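You operate a simulated robot arm through the tools that you are given. There is no shell and no other tool.

The job below is to be done with a simulated two-armed robot. You get a single attempt, and the scene is never put back.

TASK
Slide the purple slider to 60 mm and shift the red jumbo till the edge lamp lights.
Fine: free the shift lever for the hand wheel and lock it again.

It is judged by the outcome, as a careful person would: the job done as asked, and still so three seconds after it is handed in. It fails if anything else is knocked over, pushed out of place, dropped, spilled or broken.

THE ROBOT
Two 7-joint arms with fingered hands on one trunk that stands fixed in place. Base frame: the origin is at the foot of the trunk, x ahead of it, y to its left, z up. Units: mm, degrees, N and s.
The left shoulder is at [70, 162, 1050], the right one opposite. With the tool pointing down near the work surface each hand reaches from about 100 to 720 mm from the base axis, measured 20 degrees to its own side. Payload 4 kg a hand.
The TCP of each hand is the grasp point between the finger pads, 26 mm short of the fingertips. In the tool frame z runs along the fingers and y along their closing line. The gripper opens to 132 mm; its body begins 73 mm behind the TCP. The gripper is a hand of 4 fingers: y runs from the thumb to the fingers, the wrist lies at [0, 0, -224] in the tool frame, and closing takes about 1.5 s.
Orientation is told as [roll, pitch, yaw] about the base's x, y, z axes, in that order, counted from this pose: with the fingers straight down and closing along the base's y, the tool's x points along the base's -x, its y along +y and its z along -z.

THE INTERFACE
- The arms move only by the tool nudge_tool. It takes "left_steps", "right_steps" or both (then of equal length, played together; a hand with none holds still); each is text: rows parted by semicolons, each of 6 numbers parted by spaces: the shift along the base's x, y, z in mm, then the turn, a rotation vector about the base's x, y, z in degrees. In form: dx dy dz ax ay az; .... A call has 1 to 20 rows; each row shifts and turns the commanded pose from where the row before left it. "left_claw" and "right_claw" are, for a hand that has rows, the opening, from 0 (shut) to 1 (fully open), set as the call begins (left out, the last holds). A row lasts 0.2 s, in which the tool goes at most 50 mm and 8.6 degrees; a call with a longer step from one row to the next is refused whole, and so is a gripper value outside its range. Where a pose cannot be reached the arm comes as near as it can. A force on the tool above 40 N (or 10 N above the force at the start of the call, whichever is more), or a blocked arm, ends the call early, and 0.2 s more pass. The fingers move at their own pace (about 45 mm/s each) and stop on an object; they squeeze with about 30 N. The grip force told is the motor's: it shows also when the fingers shut on nothing. Time passes only in rows, and 0.2 s behind the last, so rows that do not move let the fingers close. It gives the time, the measured TCP pose, the force on the tool (base axes), the opening and the grip force at its end, in the units of the frame above (readings bear some noise), with the torque about the TCP (base axes, N m) and any sound that the robot's microphone picked up.
- Cameras (640 x 400 px; columns grow to the right, rows downward): "scene" is now at [120.2, -51.7, 1278.4]; the picture's right is [-0.57, -0.82, 0.00], its down [-0.48, 0.34, -0.81] and it looks along [0.66, -0.46, -0.59] (base axes); focal length 214 px, centre (320, 200). "left" rides on the left gripper at [-73, 6, -94] in its tool frame; the picture's right is [-0.08, -1.00, 0.00], its down [0.78, -0.06, -0.62] and it looks along [0.61, -0.05, 0.79] (tool axes); focal length 230 px, centre (320, 200). "right" rides on the right gripper at [73, 6, -94] in its tool frame; the picture's right is [-0.08, 1.00, 0.00], its down [-0.79, -0.06, -0.62] and it looks along [-0.61, -0.05, 0.79] (tool axes); focal length 230 px, centre (320, 200). There is no depth. A picture from a camera that has moved, and an enlarged one, comes with that camera's place and axes in the base frame and with its lens.
- camera(camera): a new picture of that camera. No time passes.
- move_column(by): slides the trunk up (or, below 0, down) by that many mm; the arms and the scene camera ride with it, the base frame stays. It gives what a move gives, with no picture.
- preshape(shape, hand): the hand has 4 fingers and takes this shape, open, in about a second: jaw (thumb against the fingers, like two jaws); tri (thumb and two fingers); tip (a fingertip pinch); poke (one finger out to press); point (the index stretched); flat (the hand flat); cup (the hand cupped); fist (a fist). The gripper value then closes the fingers along that shape, each until it touches; the sizes above hold for jaw. It gives what a move gives, with no picture.
- pan_tilt(pan, tilt): turns the head with the scene camera to pan (to the left, within 86 degrees either way) and tilt (down, from -29 to 69), counted from straight ahead of the robot. It gives what a move gives.
- inspect(camera, box): a new picture of the part [left, top, right, bottom] of that camera's present view, enlarged. No time passes.
- job_done(): hands the job in; it is judged then, once.

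Places have to be worked out from the pictures, the camera data and where the tool is seen. Open the grippers and draw the arms clear of the work before you hand the job in, unless the task says otherwise.

The tools are called after "Emit:" as name(argument=value, ...) on one line, values as JSON. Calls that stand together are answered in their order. nudge_tool: Moves the arms, as the interface text tells. Its arguments: {"type":"object","properties":{"left_steps":{"type":"string"},"left_claw":{"type":"number"},"right_steps":{"type":"string"},"right_claw":{"type":"number"}},"required":[]} The other tools are called the same way: move_column (by) moves the trunk up or down; preshape (shape, hand) gives the hand a shape; pan_tilt (pan, tilt) turns the head that bears the scene camera; camera (camera) takes a picture; inspect (camera, box) takes an enlarged picture of a part of a camera's view; job_done () hands the job in.

At the start:

```text
t: 0.0
left_tool_pos: [484.0, -14.2, 1184.2]
left_ee_rot: [0.1, 0.0, 0.1]
left_ft_force: [0.2, -0.4, 0.0]
left_ft_torque: [0.02, -0.01, 0.02]
left_finger_gap: 131.6
left_finger_force: 0.0
left_shape: jaw
right_tool_pos: [381.7, -484.0, 1077.1]
right_ee_rot: [-0.1, 0.0, 0.0]
right_ft_force: [0.1, 0.3, 0.2]
right_ft_torque: [0.02, -0.02, -0.01]
right_finger_gap: 131.7
right_finger_force: 0.0
right_shape: jaw
trunk travel left (down, up): [-529.0, 411.0]
head pan, tilt (commanded): [-34.8, 36.0]
```

scene: 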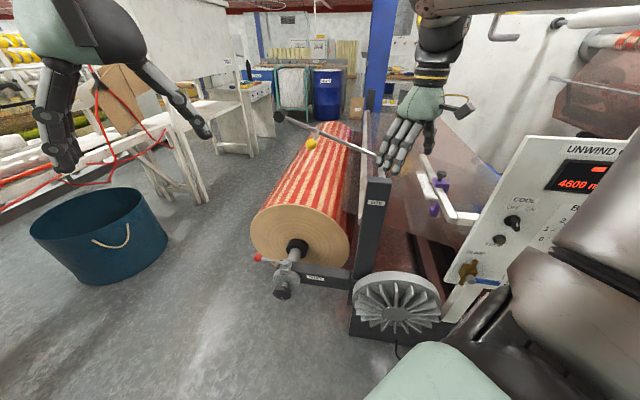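
right: 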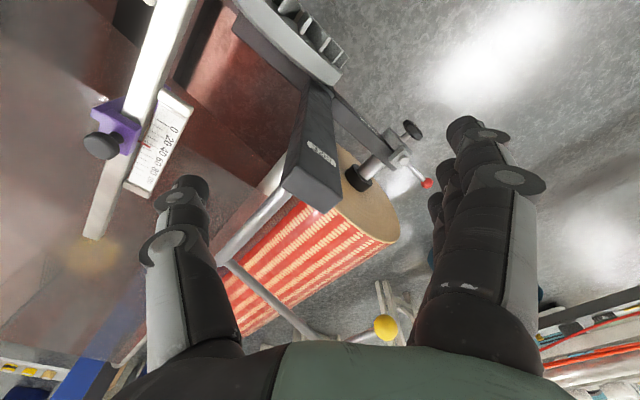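
left: 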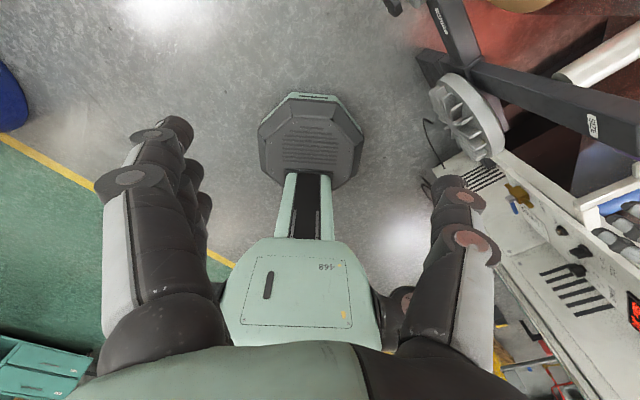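

I start by looking closer at the scene: the slider, the jumbo roll with its stand, the hand wheel, the lever and the panel.

Emit:
inspect(camera="scene", box=[240, 100, 480, 250])

Emit:
inspect(camera="scene", box=[240, 220, 480, 370])

Emit:
inspect(camera="scene", box=[440, 120, 640, 320])

Emit:
inspect(camera="right", box=[60, 0, 260, 250])

Emit:
inspect(camera="right", box=[240, 60, 480, 350])

Emit:
inspect(camera="left", box=[400, 0, 640, 200])

```text
2.67 times, centred on (360, 175) of scene
camera zoom: at [120.2, -51.7, 1278.4], right [-0.57, -0.82, 0.0], down [-0.48, 0.34, -0.81], along [0.66, -0.46, -0.59], focal length 572 px, centre (213, 267)
```

zoom: 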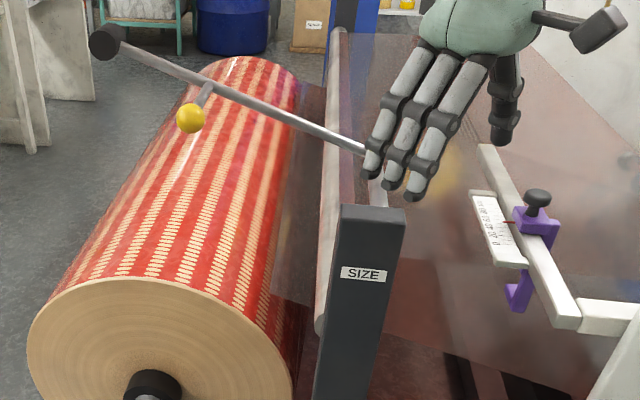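

```text
2.67 times, centred on (360, 295) of scene
camera zoom: at [120.2, -51.7, 1278.4], right [-0.57, -0.82, 0.0], down [-0.48, 0.34, -0.81], along [0.66, -0.46, -0.59], focal length 572 px, centre (213, -53)
```

zoom: 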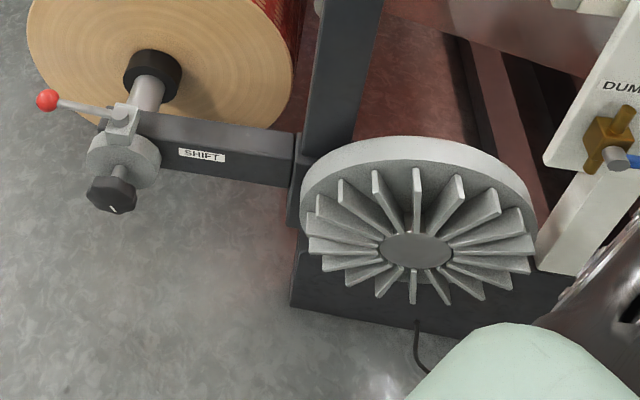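

```text
2.00 times, centred on (540, 220) of scene
camera zoom: at [120.2, -51.7, 1278.4], right [-0.57, -0.82, 0.0], down [-0.48, 0.34, -0.81], along [0.66, -0.46, -0.59], focal length 429 px, centre (-120, 160)
```

zoom: 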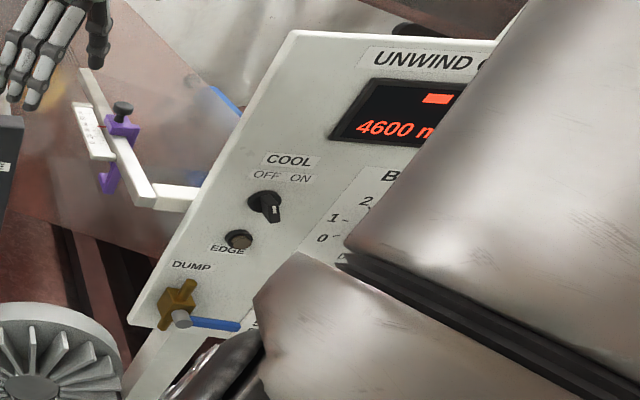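

```text
1.60 times, centred on (160, 125) of right
camera zoom: at [310.5, -476.8, 1171.2], right [0.08, 1.0, 0.0], down [0.79, -0.06, 0.62], along [0.61, -0.05, -0.79], focal length 368 px, centre (576, 320)
```

zoom: 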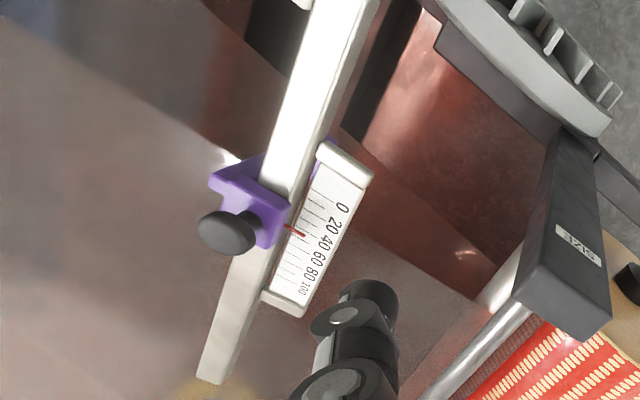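

```text
1.38 times, centred on (360, 205) of right
camera zoom: at [310.5, -476.8, 1171.2], right [0.08, 1.0, 0.0], down [0.79, -0.06, 0.62], along [0.61, -0.05, -0.79], focal length 317 px, centre (265, 193)
```

zoom: 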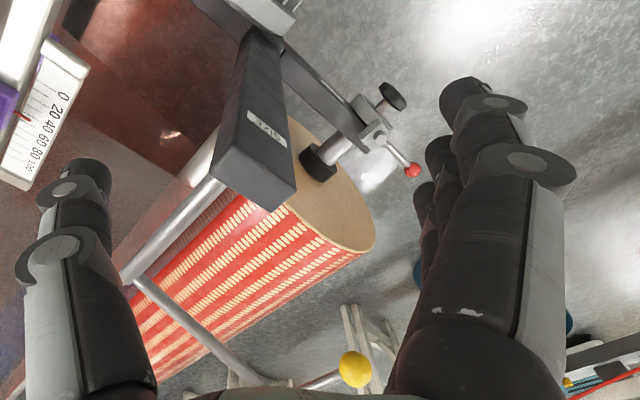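

```text
2.00 times, centred on (520, 100) of left
camera zoom: at [557.0, -8.7, 1278.6], right [0.08, -1.0, 0.0], down [-0.78, -0.06, 0.62], along [-0.61, -0.05, -0.79], focal length 460 px, centre (-80, 400)
```

zoom: 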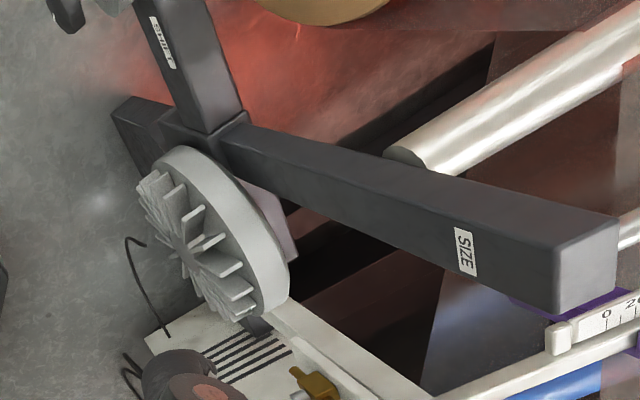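

The slider (≈[398, -728, 934]), hand wheel (≈[612, -201, 440]) and red-ball lever (≈[743, -169, 557]) are located roughly by triangulation. I turn the head toward the control panel to read it and see the edge lamp.

Emit:
pan_tilt(pan=-80, tilt=35)

Emit:
camera(camera="scene")

```text
t: 1.1
left_tool_pos: [483.9, -13.3, 1185.3]
left_ee_rot: [0.0, 0.0, 0.0]
left_ft_force: [0.2, 0.0, -1.0]
left_ft_torque: [-0.01, 0.02, 0.01]
left_finger_gap: 131.8
left_finger_force: 0.0
left_shape: jaw
right_tool_pos: [381.3, -483.8, 1076.2]
right_ee_rot: [0.0, -0.1, 0.0]
right_ft_force: [-0.4, 1.3, 0.4]
right_ft_torque: [0.01, 0.01, 0.01]
right_finger_gap: 131.9
right_finger_force: 0.1
right_shape: jaw
trunk travel left (down, up): [-529.0, 411.0]
head pan, tilt (commanded): [-80.0, 35.0]
```

```text
taken
camera scene: at [63.8, -88.4, 1279.9], right [-0.98, -0.17, 0.0], down [-0.1, 0.56, -0.82], along [0.14, -0.81, -0.57], focal length 214 px, centre (320, 200)
```

scene: 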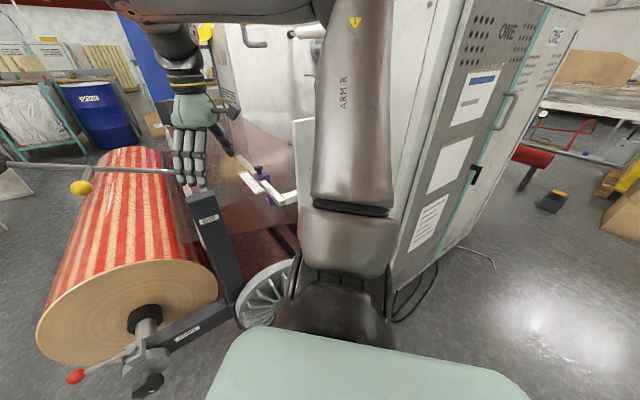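

The right arm hides the panel. I read the papers on the cabinet side, then I'll look at the panel from other places.

Emit:
inspect(camera="scene", box=[400, 40, 520, 260])

Emit:
inspect(camera="scene", box=[40, 240, 240, 400])

Emit:
inspect(camera="scene", box=[160, 100, 320, 240])

```text
1.82 times, centred on (460, 150) of scene
camera zoom: at [63.8, -88.4, 1279.9], right [-0.98, -0.17, 0.0], down [-0.1, 0.56, -0.82], along [0.14, -0.81, -0.57], focal length 390 px, centre (66, 291)
```

zoom: 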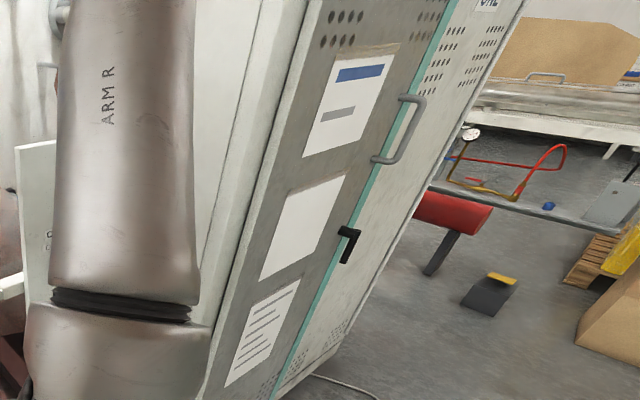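

```text
2.50 times, centred on (140, 320) of scene
camera zoom: at [63.8, -88.4, 1279.9], right [-0.98, -0.17, 0.0], down [-0.1, 0.56, -0.82], along [0.14, -0.81, -0.57], focal length 536 px, centre (770, -100)
```

zoom: 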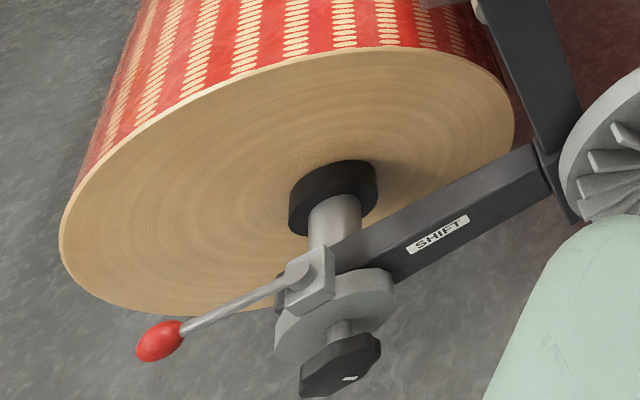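

```text
2.86 times, centred on (240, 170) of scene
camera zoom: at [63.8, -88.4, 1279.9], right [-0.98, -0.17, 0.0], down [-0.1, 0.56, -0.82], along [0.14, -0.81, -0.57], focal length 613 px, centre (549, 286)
```

zoom: 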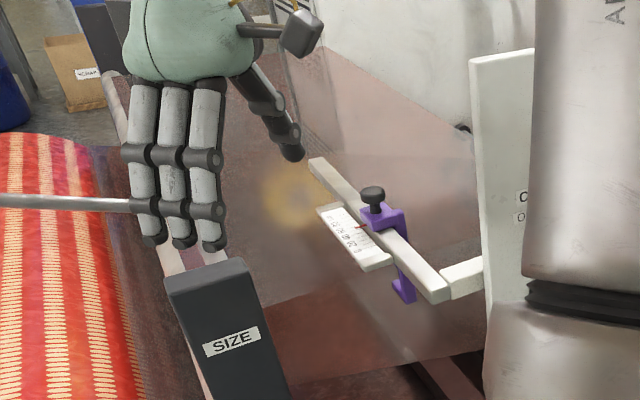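

I zoom in tightly on the slider and scale, and on the right camera's view of them, to read the pointer and judge how the slider is built.

Emit:
inspect(camera="scene", box=[232, 140, 296, 180])

Emit:
inspect(camera="scene", box=[240, 160, 280, 210])

Emit:
inspect(camera="right", box=[80, 70, 208, 200])

```text
10.00 times, centred on (264, 160) of scene
camera zoom: at [63.8, -88.4, 1279.9], right [-0.98, -0.17, 0.0], down [-0.1, 0.56, -0.82], along [0.14, -0.81, -0.57], focal length 2145 px, centre (880, 600)
```

zoom: 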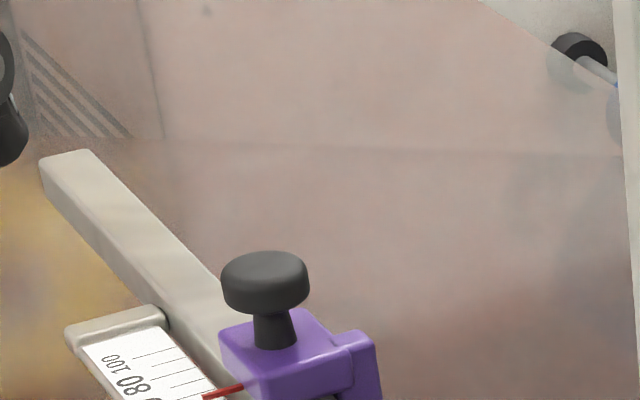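

```text
8.00 times, centred on (260, 185) of scene
camera zoom: at [63.8, -88.4, 1279.9], right [-0.98, -0.17, 0.0], down [-0.1, 0.56, -0.82], along [0.14, -0.81, -0.57], focal length 1716 px, centre (800, 320)
```

zoom: 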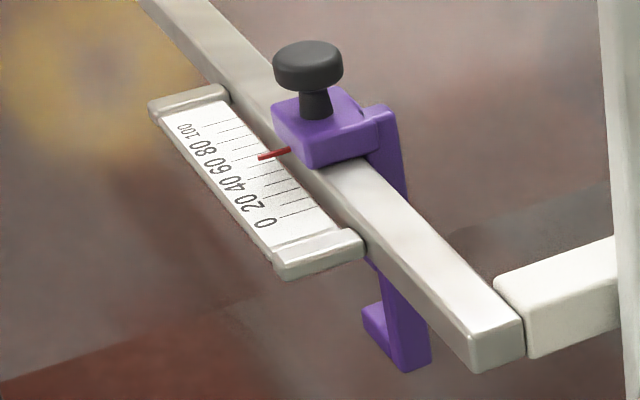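

```text
3.08 times, centred on (144, 135) of right
camera zoom: at [310.5, -476.8, 1171.2], right [0.08, 1.0, 0.0], down [0.79, -0.06, 0.62], along [0.61, -0.05, -0.79], focal length 708 px, centre (862, 400)
```

zoom: 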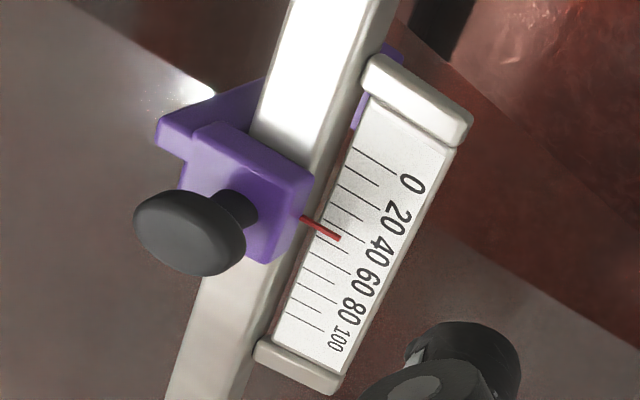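

The zoom is sharp; I enlarge the scale further from both cameras to read the pointer properly.

Emit:
inspect(camera="right", box=[128, 85, 176, 150])

Emit:
inspect(camera="scene", box=[256, 170, 288, 195])

Emit:
inspect(camera="scene", box=[256, 172, 282, 190])

```text
6.15 times, centred on (152, 118) of right
camera zoom: at [310.5, -476.8, 1171.2], right [0.08, 1.0, 0.0], down [0.79, -0.06, 0.62], along [0.61, -0.05, -0.79], focal length 1416 px, centre (1354, 708)
```

zoom: 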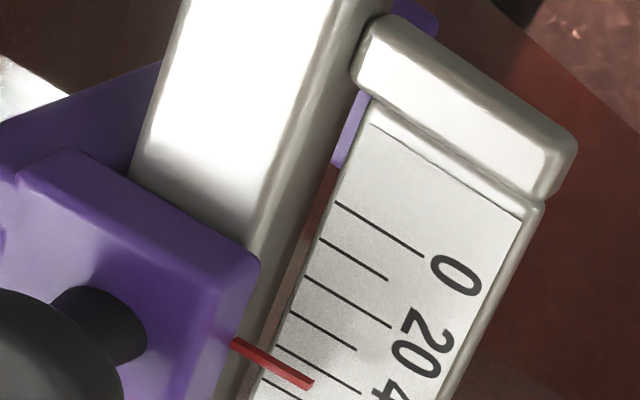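

```text
16.00 times, centred on (272, 182) of scene
camera zoom: at [63.8, -88.4, 1279.9], right [-0.98, -0.17, 0.0], down [-0.1, 0.56, -0.82], along [0.14, -0.81, -0.57], focal length 3432 px, centre (1088, 480)
```

zoom: 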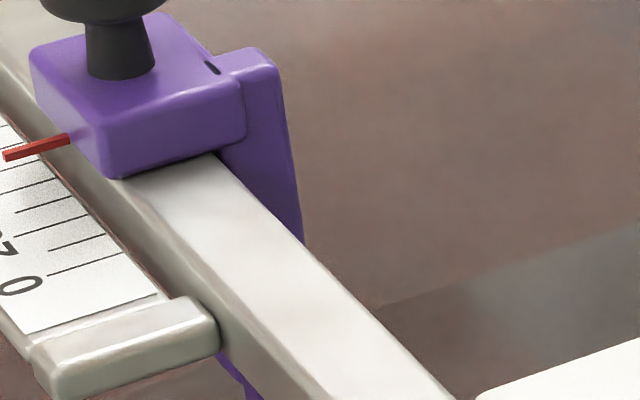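

```text
16.00 times, centred on (269, 181) of scene
camera zoom: at [63.8, -88.4, 1279.9], right [-0.98, -0.17, 0.0], down [-0.1, 0.56, -0.82], along [0.14, -0.81, -0.57], focal length 3432 px, centre (1136, 504)
```

zoom: 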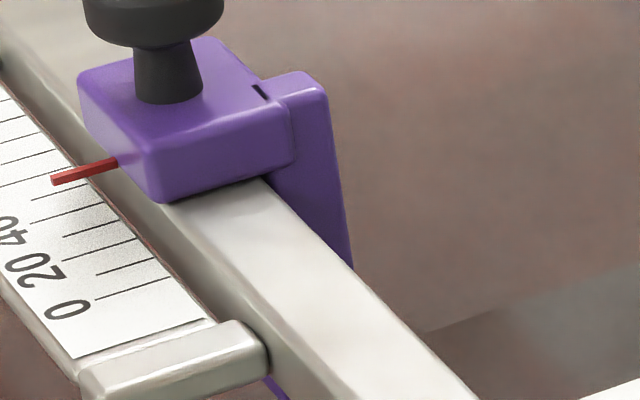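

The pointer now reads somewhere around 40 mm, but parallax clouds it. I move the right hand so its camera looks straight down on the scale, turning it by 46° so the closing line lies along the rail.

Emit:
nudge_tool(right_steps="11 -29 0 0 0 7.67; 11 -29 0 0 0 7.67; 11 -29 0 0 0 7.67; 11 -29 0 0 0 7.67; 11 -29 0 0 0 7.67; 11 -29 0 0 0 7.67; 0 0 0 0 0 0")

Emit:
camera(camera="right")

Emit:
camera(camera="scene")

```text
t: 2.7
left_tool_pos: [482.3, -13.3, 1184.6]
left_ee_rot: [0.1, 0.0, 0.0]
left_ft_force: [0.1, -0.1, -0.3]
left_ft_torque: [-0.01, -0.02, 0.02]
left_finger_gap: 131.9
left_finger_force: 0.0
left_shape: jaw
right_tool_pos: [437.1, -650.4, 1060.1]
right_ee_rot: [-0.4, 0.0, 46.1]
right_ft_force: [-0.4, 0.3, -1.7]
right_ft_torque: [-0.02, -0.02, 0.0]
right_finger_gap: 131.8
right_finger_force: 0.1
right_shape: jaw
right hand out of reach, approached as far as the arm can: row 4, 5, 6
trunk travel left (down, up): [-529.0, 411.0]
head pan, tilt (commanded): [-80.0, 35.0]
```

```text
taken
camera right: at [383.2, -698.8, 1152.9], right [-0.67, 0.75, -0.01], down [0.58, 0.53, 0.62], along [0.46, 0.41, -0.79], focal length 230 px, centre (320, 200)
```

right: 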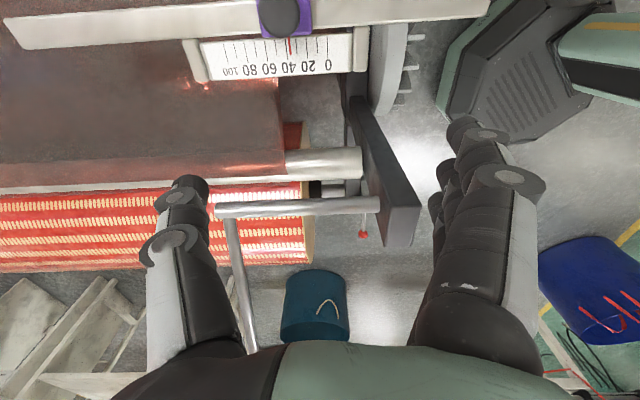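

```text
taken
camera scene: at [63.0, -87.9, 1280.1], right [-0.98, -0.17, 0.0], down [-0.1, 0.56, -0.82], along [0.14, -0.81, -0.57], focal length 214 px, centre (320, 200)
```

scene: 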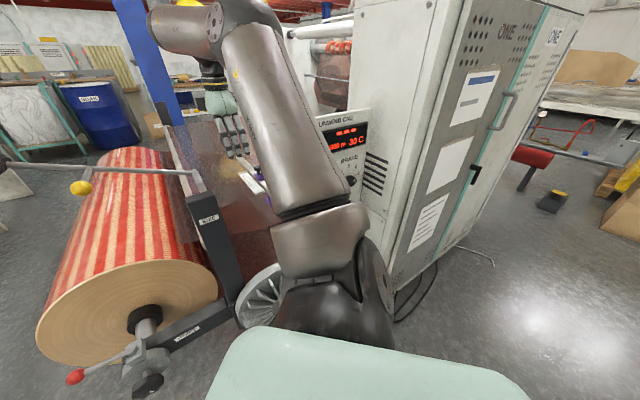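

The hand camera looks almost straight down on the scale now. I enlarge the scale, and the panel that has come into view.

Emit:
inspect(camera="right", box=[200, 0, 376, 110])

Emit:
inspect(camera="right", box=[250, 20, 330, 80])

Emit:
inspect(camera="scene", box=[300, 90, 400, 220])

```text
3.64 times, centred on (288, 55) of right
camera zoom: at [383.2, -698.8, 1152.9], right [-0.67, 0.75, -0.01], down [0.58, 0.53, 0.62], along [0.46, 0.41, -0.79], focal length 837 px, centre (436, 727)
```

zoom: 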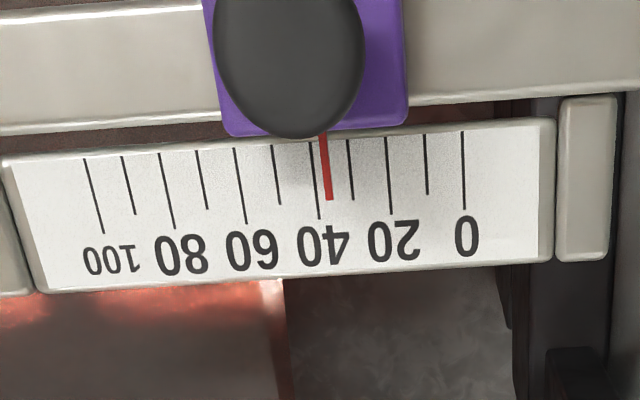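

```text
6.67 times, centred on (290, 50) of right
camera zoom: at [383.2, -698.8, 1152.9], right [-0.67, 0.75, -0.01], down [0.58, 0.53, 0.62], along [0.46, 0.41, -0.79], focal length 1534 px, centre (520, 1200)
```

zoom: 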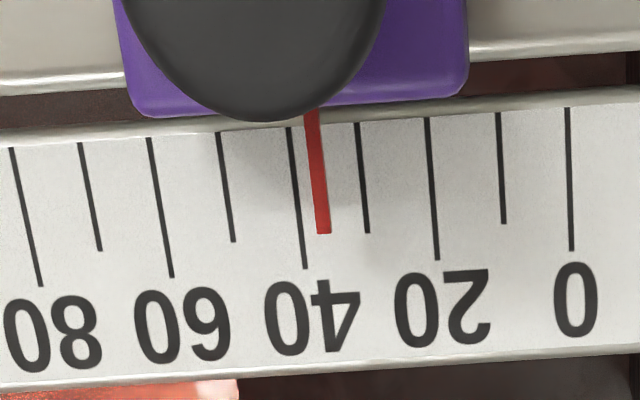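

```text
3.08 times, centred on (350, 155) of scene
camera zoom: at [63.0, -87.9, 1280.1], right [-0.98, -0.17, 0.0], down [-0.1, 0.56, -0.82], along [0.14, -0.81, -0.57], focal length 660 px, centre (228, 338)
```

zoom: 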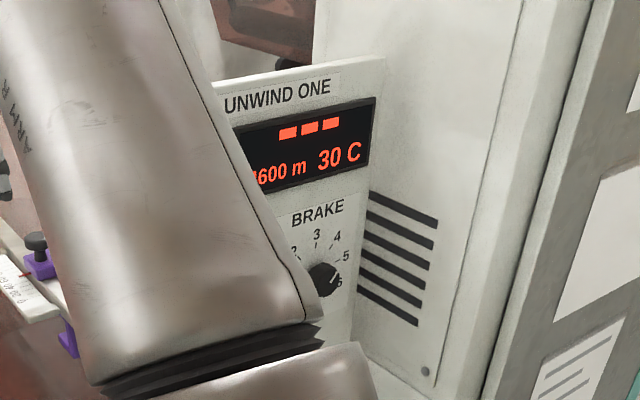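

The pointer reads about 36–37 mm, so the slider must go some 24 mm outward along the rail (direction ≈ [0.72, -0.69, 0]). I turn the hand so it can pinch the black knob across the rail, tilted slightly outward for reach, staying well above everything.

Emit:
nudge_tool(right_steps="-5 0 -2 0 0 -8.2; -5 0 -2 0 0 -8.2; -5 0 -2 0 0 -8.2; -5 0 -2 0 0 -8.2; -5 0 -2 0 0 -8.2; -5 0 -2 0 0 -8.2; -5 0 -2 0 0 -8.2; -5 0 -2 0 0 -8.2; -5 -2 -2 0 0 -8.2; -5 -2 -2 0 0 -8.2; -5 -2 -2 0 0 -8; 0 0 0 -4.6 -4.8 0; 0 0 0 -4.6 -4.8 0; 0 0 0 -4.6 -4.8 0; 0 0 0 0 0 0")

Emit:
camera(camera="right")

Emit:
camera(camera="scene")

```text
t: 5.9
left_tool_pos: [485.1, -13.3, 1185.0]
left_ee_rot: [-0.1, 0.0, 0.0]
left_ft_force: [-0.4, -0.4, 0.4]
left_ft_torque: [0.01, 0.0, -0.02]
left_finger_gap: 131.9
left_finger_force: 0.0
left_shape: jaw
right_tool_pos: [384.4, -657.3, 1037.1]
right_ee_rot: [0.0, -20.0, -44.1]
right_ft_force: [0.3, 0.7, 0.4]
right_ft_torque: [-0.01, 0.02, -0.01]
right_finger_gap: 132.0
right_finger_force: 0.0
right_shape: jaw
trunk travel left (down, up): [-529.0, 411.0]
head pan, tilt (commanded): [-80.0, 35.0]
```

```text
taken
camera right: at [317.8, -583.2, 1099.8], right [0.74, 0.67, 0.03], down [0.34, -0.41, 0.85], along [0.58, -0.62, -0.53], focal length 230 px, centre (320, 200)
```

right: 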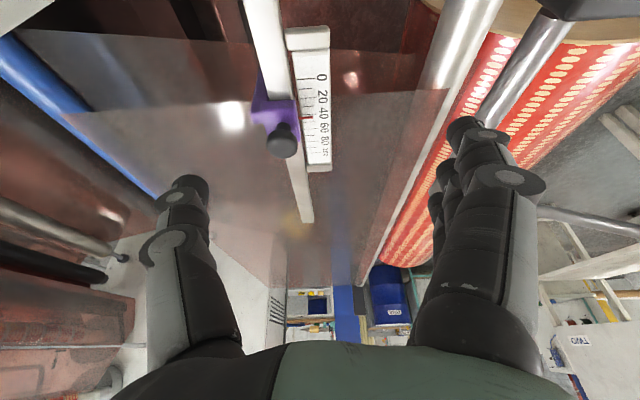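

```text
taken
camera scene: at [64.4, -88.3, 1279.9], right [-0.98, -0.17, 0.0], down [-0.1, 0.56, -0.82], along [0.14, -0.81, -0.57], focal length 214 px, centre (320, 200)
```

scene: 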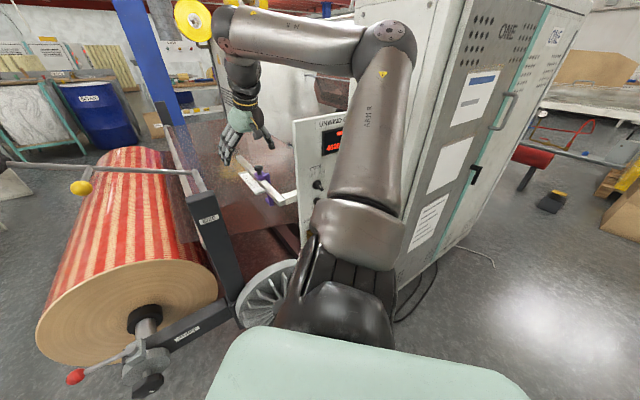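

The hand is at a good approach attitude. Before lowering it I check where the clear film runs relative to the knob and fingers.

Emit:
inspect(camera="right", box=[60, 0, 460, 250])

Emit:
inspect(camera="scene", box=[170, 80, 330, 260])

Emit:
inspect(camera="scene", box=[290, 100, 350, 240])

```text
1.60 times, centred on (260, 125) of right
camera zoom: at [317.8, -583.2, 1099.8], right [0.74, 0.67, 0.03], down [0.34, -0.41, 0.85], along [0.58, -0.62, -0.53], focal length 368 px, centre (416, 320)
```

zoom: 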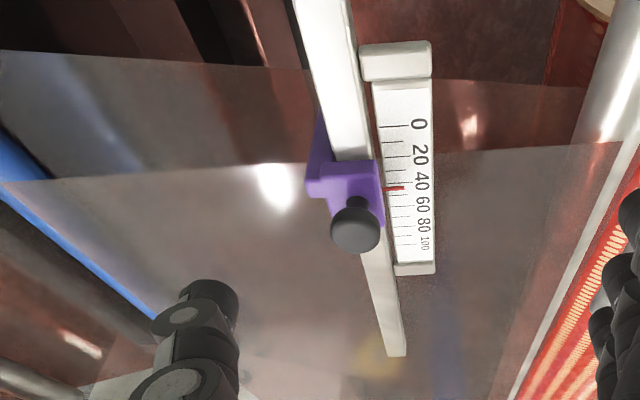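

```text
2.22 times, centred on (250, 170) of scene
camera zoom: at [64.4, -88.3, 1279.9], right [-0.98, -0.17, 0.0], down [-0.1, 0.56, -0.82], along [0.14, -0.81, -0.57], focal length 477 px, centre (476, 267)
```

zoom: 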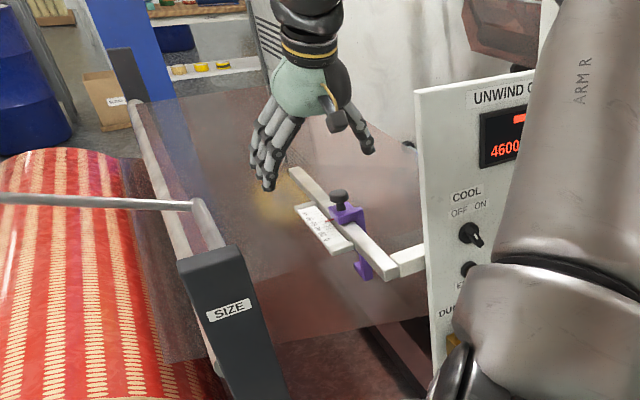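

```text
2.86 times, centred on (320, 170) of scene
camera zoom: at [64.4, -88.3, 1279.9], right [-0.98, -0.17, 0.0], down [-0.1, 0.56, -0.82], along [0.14, -0.81, -0.57], focal length 613 px, centre (320, 286)
```

zoom: 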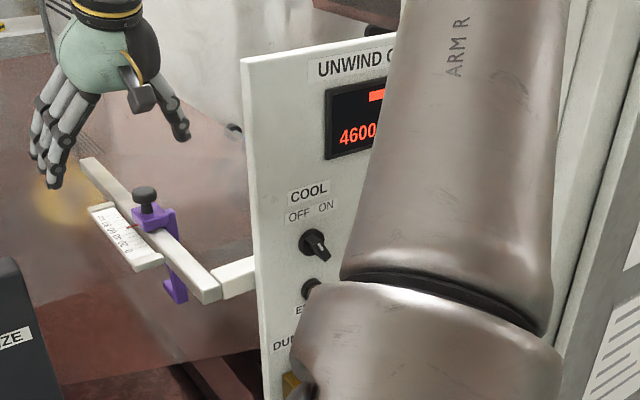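

The film runs below the rail, clear of the fingers. The knob cap is at ≈[400, -721, 934]; I move to a point 80 mm short of it along the tool axis with the hand half open.

Emit:
nudge_tool(right_steps="-1 -15 -8 0 0 0; -1 -15 -8 0 0 0; -2 -15 -8 0 0 0; 0 0 0 0 0 0; 0 0 0 0 0 0", right_claw=0.5)

Emit:
camera(camera="right")

Emit:
inspect(camera="scene", box=[200, 100, 330, 220])

```text
t: 7.1
left_tool_pos: [482.4, -13.6, 1185.7]
left_ee_rot: [0.0, 0.0, -0.1]
left_ft_force: [0.3, -0.4, -0.5]
left_ft_torque: [-0.02, -0.01, 0.01]
left_finger_gap: 131.7
left_finger_force: 0.2
left_shape: jaw
right_tool_pos: [381.1, -703.2, 1012.2]
right_ee_rot: [0.1, -19.9, -44.0]
right_ft_force: [0.0, -0.5, 0.0]
right_ft_torque: [0.01, -0.05, 0.01]
right_finger_gap: 66.7
right_finger_force: 0.1
right_shape: jaw
trunk travel left (down, up): [-529.0, 411.0]
head pan, tilt (commanded): [-80.0, 35.0]
```

```text
taken
camera right: at [313.5, -628.7, 1075.6], right [0.74, 0.67, 0.03], down [0.34, -0.41, 0.85], along [0.58, -0.62, -0.53], focal length 230 px, centre (320, 200)
```

right: 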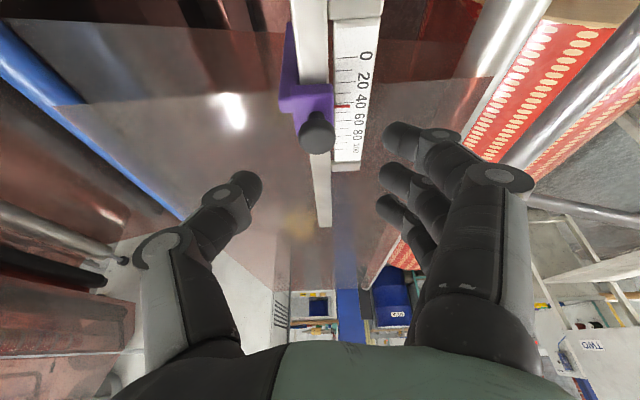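

```text
3.33 times, centred on (265, 160) of scene
camera zoom: at [63.7, -88.6, 1279.9], right [-0.98, -0.17, 0.0], down [-0.1, 0.56, -0.82], along [0.14, -0.81, -0.57], focal length 715 px, centre (503, 333)
```

zoom: 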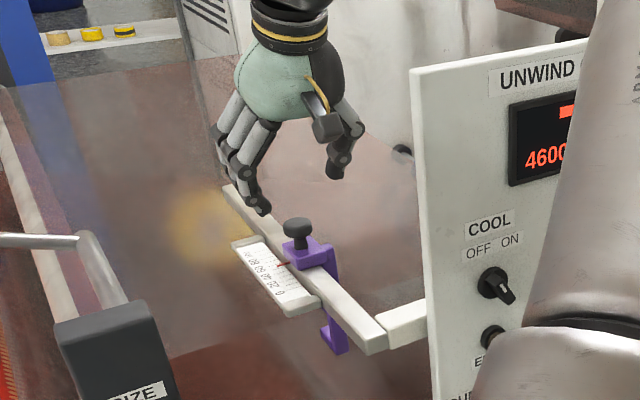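

The knob cap sits where expected (≈[400, -722, 934]). I go down 65 mm along the tool axis and check before closing.

Emit:
nudge_tool(right_steps="5.3 -5.1 -20.3 0 0 0; 5.3 -5.1 -20.3 0 0 0; 5.4 -5.1 -20.4 0 0 0; 0 0 0 0 0 0", right_claw=0.5)

Emit:
camera(camera="right")

Emit:
inspect(camera="scene", box=[220, 120, 310, 210])

```text
t: 8.1
left_tool_pos: [484.3, -12.6, 1185.8]
left_ee_rot: [0.0, 0.0, 0.0]
left_ft_force: [-0.3, -0.3, -0.8]
left_ft_torque: [0.0, 0.03, -0.03]
left_finger_gap: 131.9
left_finger_force: 0.1
left_shape: jaw
right_tool_pos: [394.7, -718.6, 953.4]
right_ee_rot: [0.0, -19.9, -44.0]
right_ft_force: [1.2, -0.1, 0.2]
right_ft_torque: [0.0, -0.01, -0.02]
right_finger_gap: 66.8
right_finger_force: 0.0
right_shape: jaw
trunk travel left (down, up): [-529.0, 411.0]
head pan, tilt (commanded): [-80.0, 35.0]
```

```text
taken
camera right: at [328.8, -643.8, 1016.1], right [0.74, 0.67, 0.03], down [0.34, -0.41, 0.85], along [0.58, -0.62, -0.53], focal length 230 px, centre (320, 200)
```

right: 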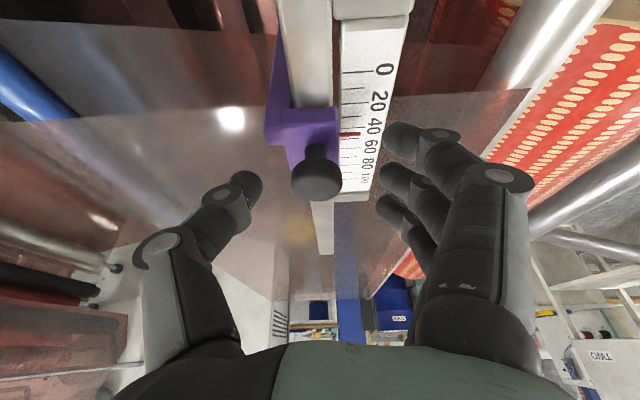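

```text
4.44 times, centred on (265, 165) of scene
camera zoom: at [63.5, -88.1, 1280.0], right [-0.98, -0.17, 0.0], down [-0.1, 0.56, -0.82], along [0.14, -0.81, -0.57], focal length 953 px, centre (564, 356)
```

zoom: 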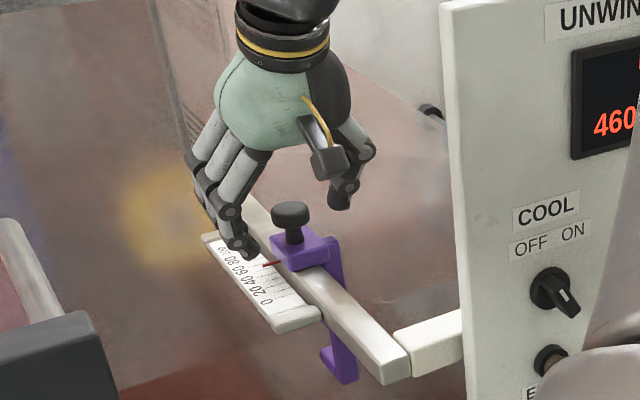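

The knob is lined up between thumb and fingers. I go down the last 17 mm and close on it.

Emit:
nudge_tool(right_steps="2.1 -2 -8 0 0 0; 2.1 -2 -8 0 0 0; 0 0 0 0 0 0", right_claw=0.5)

Emit:
nudge_tool(right_steps="0 0 0 0 0 0; 0 0 0 0 0 0; 0 0 0 0 0 0; 0 0 0 0 0 0; 0 0 0 0 0 0; 0 0 0 0 0 0; 0 0 0 0 0 0", right_claw=0.0)

Emit:
camera(camera="right")

Emit:
inspect(camera="scene", box=[220, 120, 310, 210])

```text
t: 8.9
left_tool_pos: [483.3, -13.5, 1184.5]
left_ee_rot: [0.0, 0.0, 0.1]
left_ft_force: [0.4, -1.5, -0.3]
left_ft_torque: [-0.02, -0.05, 0.01]
left_finger_gap: 131.8
left_finger_force: 0.1
left_shape: jaw
right_tool_pos: [399.2, -723.2, 935.0]
right_ee_rot: [0.1, -19.9, -43.9]
right_ft_force: [-0.1, 0.3, -0.4]
right_ft_torque: [0.0, -0.02, 0.02]
right_finger_gap: 66.8
right_finger_force: 0.1
right_shape: jaw
trunk travel left (down, up): [-529.0, 411.0]
head pan, tilt (commanded): [-80.0, 35.0]
```

```text
t: 10.5
left_tool_pos: [483.3, -13.6, 1185.5]
left_ee_rot: [-0.1, 0.0, 0.0]
left_ft_force: [-0.4, -0.2, -0.5]
left_ft_torque: [-0.01, -0.01, 0.02]
left_finger_gap: 131.5
left_finger_force: 0.0
left_shape: jaw
right_tool_pos: [400.0, -721.6, 936.3]
right_ee_rot: [0.1, -20.0, -44.0]
right_ft_force: [-1.5, -0.8, 3.4]
right_ft_torque: [0.1, -0.1, -0.23]
right_finger_gap: 14.2
right_finger_force: 29.9
right_shape: jaw
trunk travel left (down, up): [-529.0, 411.0]
head pan, tilt (commanded): [-80.0, 35.0]
```

```text
taken
camera right: at [332.0, -648.3, 999.5], right [0.74, 0.67, 0.03], down [0.34, -0.41, 0.85], along [0.58, -0.62, -0.53], focal length 230 px, centre (320, 200)
```

right: 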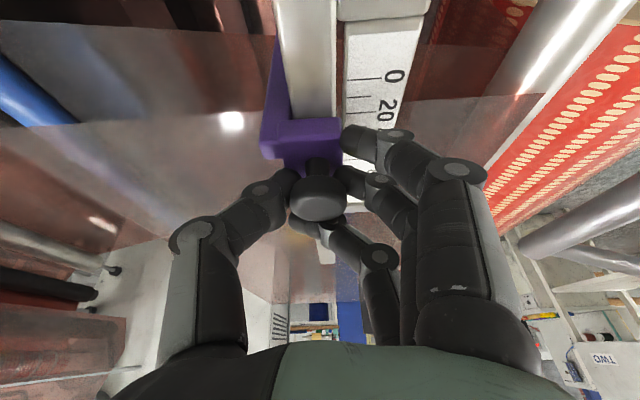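

```text
4.44 times, centred on (265, 165) of scene
camera zoom: at [63.3, -88.4, 1280.0], right [-0.98, -0.17, 0.0], down [-0.1, 0.56, -0.82], along [0.14, -0.81, -0.57], focal length 953 px, centre (564, 356)
```

zoom: 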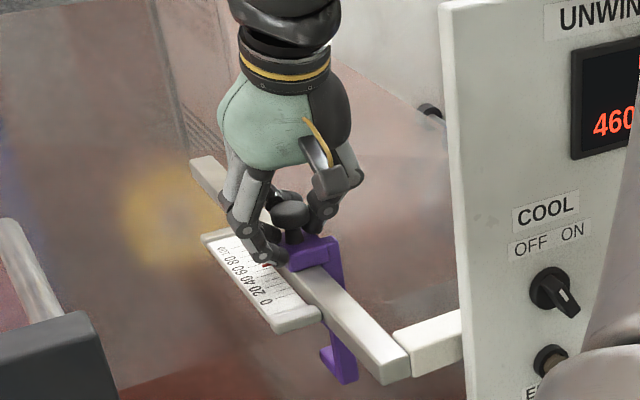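

The fingers hold the stem beneath the cap (gap 14 mm, 30 N). I slide half the way outward along the rail first and check the reading.

Emit:
nudge_tool(right_steps="2.8 -2.8 0 0 0 0; 2.9 -2.8 0 0 0 0; 2.9 -2.8 0 0 0 0; 0 0 0 0 0 0", right_claw=0.0)

Emit:
inspect(camera="scene", box=[240, 160, 280, 210])

Emit:
camera(camera="right")

```text
t: 11.5
left_tool_pos: [483.6, -15.4, 1185.8]
left_ee_rot: [0.0, 0.0, 0.1]
left_ft_force: [0.3, -0.4, -0.4]
left_ft_torque: [-0.02, 0.0, 0.0]
left_finger_gap: 132.0
left_finger_force: 0.1
left_shape: jaw
right_tool_pos: [407.8, -731.0, 935.5]
right_ee_rot: [0.0, -20.0, -44.0]
right_ft_force: [-5.8, -3.2, 3.0]
right_ft_torque: [-0.03, 0.03, -0.28]
right_finger_gap: 13.9
right_finger_force: 29.8
right_shape: jaw
trunk travel left (down, up): [-529.0, 411.0]
head pan, tilt (commanded): [-80.0, 35.0]
```

```text
8.00 times, centred on (260, 185) of scene
camera zoom: at [62.5, -88.6, 1280.0], right [-0.98, -0.17, 0.0], down [-0.1, 0.56, -0.82], along [0.14, -0.81, -0.57], focal length 1716 px, centre (800, 320)
```

zoom: 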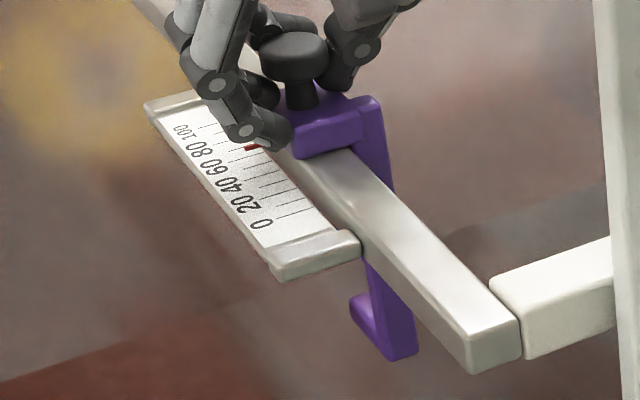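

```text
taken
camera right: at [340.6, -656.5, 999.5], right [0.74, 0.67, 0.03], down [0.34, -0.41, 0.85], along [0.58, -0.62, -0.53], focal length 230 px, centre (320, 200)
```

right: 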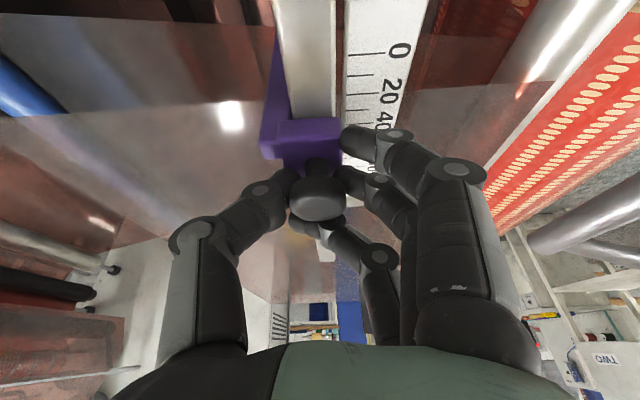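

The slider follows the hand smoothly. I move on another 12 mm.

Emit:
nudge_tool(right_steps="2.8 -2.8 0 0 0 0; 2.9 -2.8 0 0 0 0; 2.9 -2.8 0 0 0 0; 0 0 0 0 0 0", right_claw=0.0)

Emit:
inspect(camera="scene", box=[248, 172, 272, 190])

Emit:
inspect(camera="right", box=[330, 30, 430, 200])

```text
t: 12.5
left_tool_pos: [483.0, -14.5, 1185.5]
left_ee_rot: [0.0, -0.1, -0.1]
left_ft_force: [0.1, -0.8, 0.3]
left_ft_torque: [-0.03, 0.02, -0.05]
left_finger_gap: 131.6
left_finger_force: 0.0
left_shape: jaw
right_tool_pos: [417.2, -739.5, 936.4]
right_ee_rot: [0.1, -20.0, -44.1]
right_ft_force: [-7.7, -5.8, 2.1]
right_ft_torque: [-0.13, 0.08, -0.36]
right_finger_gap: 13.8
right_finger_force: 29.9
right_shape: jaw
trunk travel left (down, up): [-529.0, 411.0]
head pan, tilt (commanded): [-80.0, 35.0]
```

```text
16.00 times, centred on (260, 181) of scene
camera zoom: at [62.2, -89.2, 1280.0], right [-0.98, -0.17, 0.0], down [-0.1, 0.57, -0.82], along [0.14, -0.81, -0.57], focal length 3432 px, centre (1280, 504)
```

zoom: 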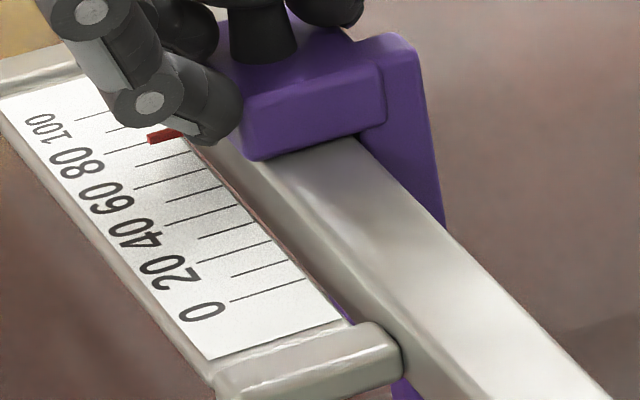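

```text
2.35 times, centred on (380, 115) of right
camera zoom: at [349.4, -665.2, 999.5], right [0.74, 0.67, 0.03], down [0.34, -0.41, 0.85], along [0.58, -0.62, -0.53], focal length 541 px, centre (179, 400)
```

zoom: 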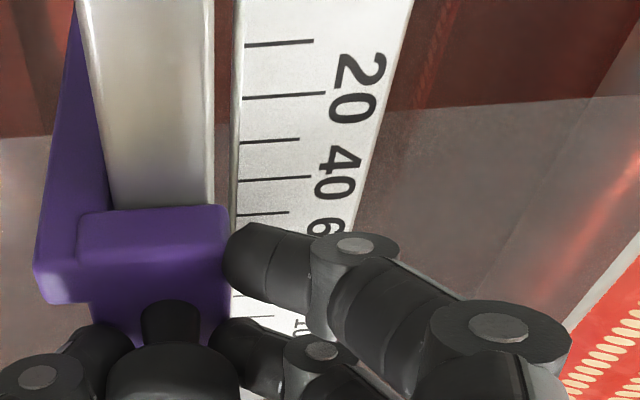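

By the hand's travel (24.8 mm) the slider should be near 60 mm. I release it and back off along the tool axis to read it from above without parallax.

Emit:
nudge_tool(right_steps="0 0 0 0 0 0; 0 0 0 0 0 0; 0 0 0 0 0 0; 0 0 0 0 0 0; 0 0 0 0 0 0; -4.9 4.7 18.8 0 0 0; -4.9 4.7 18.8 0 0 0; -4.9 4.7 18.8 0 0 0; -4.9 4.7 18.8 0 0 0; -4.9 4.7 18.8 0 0 0; 0 0 0 0 0 0", right_claw=0.5)

Emit:
camera(camera="right")

Emit:
inspect(camera="scene", box=[248, 172, 272, 190])

```text
t: 14.9
left_tool_pos: [483.1, -13.4, 1185.2]
left_ee_rot: [-0.1, 0.0, 0.0]
left_ft_force: [0.1, -0.5, 0.8]
left_ft_torque: [0.02, 0.0, 0.01]
left_finger_gap: 131.7
left_finger_force: 0.1
left_shape: jaw
right_tool_pos: [393.4, -716.7, 1029.2]
right_ee_rot: [0.0, -19.8, -44.0]
right_ft_force: [-0.3, 0.3, -0.1]
right_ft_torque: [0.01, 0.0, 0.02]
right_finger_gap: 65.3
right_finger_force: 0.1
right_shape: jaw
trunk travel left (down, up): [-529.0, 411.0]
head pan, tilt (commanded): [-80.0, 35.0]
```

```text
taken
camera right: at [326.9, -641.5, 1092.3], right [0.74, 0.67, 0.03], down [0.34, -0.41, 0.85], along [0.58, -0.62, -0.53], focal length 230 px, centre (320, 200)
```

right: 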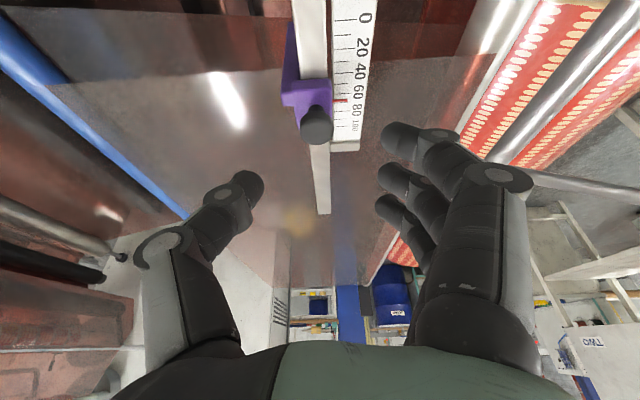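

```text
16.00 times, centred on (260, 181) of scene
camera zoom: at [63.9, -88.9, 1279.9], right [-0.98, -0.17, 0.0], down [-0.1, 0.57, -0.82], along [0.14, -0.81, -0.57], focal length 3432 px, centre (1280, 504)
```

zoom: 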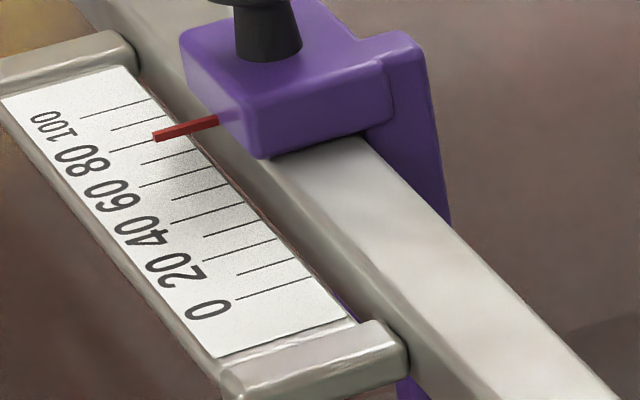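

I zoom the hand camera onto the scale from here for a first reading.

Emit:
inspect(camera="right", box=[316, 60, 380, 160])

Emit:
inspect(camera="right", box=[325, 80, 365, 120])

```text
4.00 times, centred on (348, 110) of right
camera zoom: at [326.9, -641.5, 1092.3], right [0.74, 0.67, 0.03], down [0.34, -0.41, 0.85], along [0.58, -0.62, -0.53], focal length 920 px, centre (208, 560)
```

zoom: 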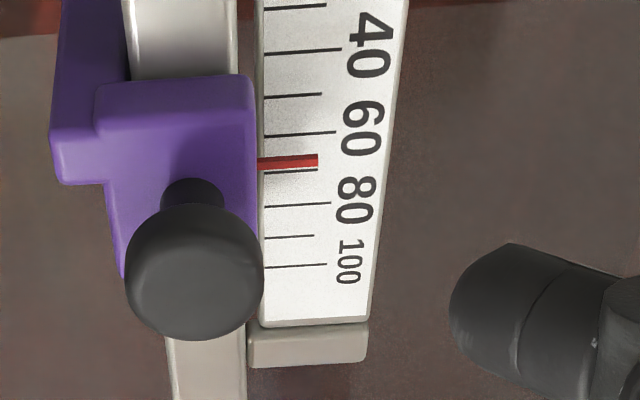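

```text
10.00 times, centred on (345, 100) of right
camera zoom: at [326.9, -641.5, 1092.3], right [0.74, 0.67, 0.03], down [0.34, -0.41, 0.85], along [0.58, -0.62, -0.53], focal length 2301 px, centre (70, 1200)
```

zoom: 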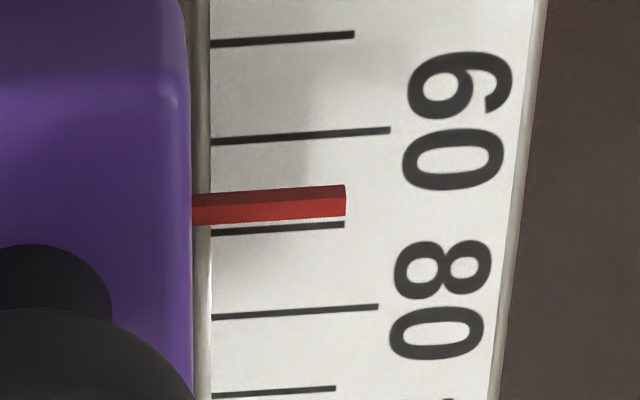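

Reading obliquely gives about 60 but with too much parallax (pointer stands off the scale). I un-tilt and turn the hand back to yaw 46° so its camera looks straight down on the pointer.

Emit:
nudge_tool(right_steps="3 20 4 4.6 4.8 0; 3 20 4 4.6 4.8 0; 3 20 4 4.6 4.8 0; 6 2 0 0 0 8.2; 6 2 0 0 0 8.2; 6 2 0 0 0 8.2; 6 2 0 0 0 8.2; 6 2 0 0 0 8.2; 6 2 0 0 0 8.2; 6 0 0 0 0 8.2; 6 0 0 0 0 8.2; 6 0 0 0 0 8.2; 6 0 0 0 0 8.2; 6 0 0 0 0 8; 6 0 -12 0 0 0; 3 0 -12 0 0 0; 0 0 -11 0 0 0; 0 0 0 0 0 0", right_claw=0.5)

Emit:
camera(camera="right")

```text
t: 18.7
left_tool_pos: [483.8, -13.8, 1184.2]
left_ee_rot: [0.0, 0.0, -0.1]
left_ft_force: [0.3, -0.2, -0.5]
left_ft_torque: [-0.02, 0.03, 0.03]
left_finger_gap: 131.7
left_finger_force: 0.0
left_shape: jaw
right_tool_pos: [478.0, -643.9, 1006.8]
right_ee_rot: [-0.1, 0.1, 46.1]
right_ft_force: [-0.5, -0.4, -1.2]
right_ft_torque: [0.01, 0.02, 0.0]
right_finger_gap: 65.4
right_finger_force: 0.1
right_shape: jaw
trunk travel left (down, up): [-529.0, 411.0]
head pan, tilt (commanded): [-80.0, 35.0]
```

```text
taken
camera right: at [424.9, -691.4, 1100.7], right [-0.66, 0.75, 0.0], down [0.59, 0.52, 0.62], along [0.46, 0.41, -0.79], focal length 230 px, centre (320, 200)
```

right: 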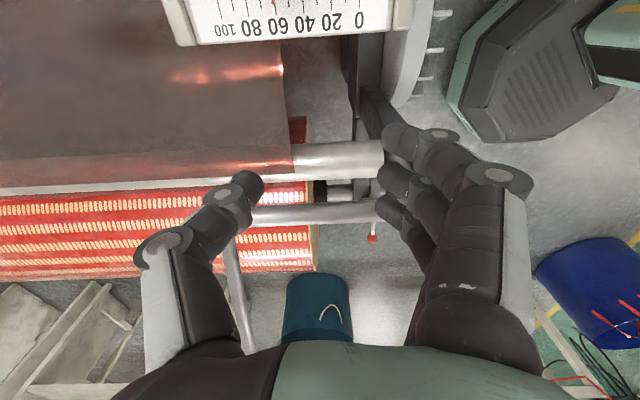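

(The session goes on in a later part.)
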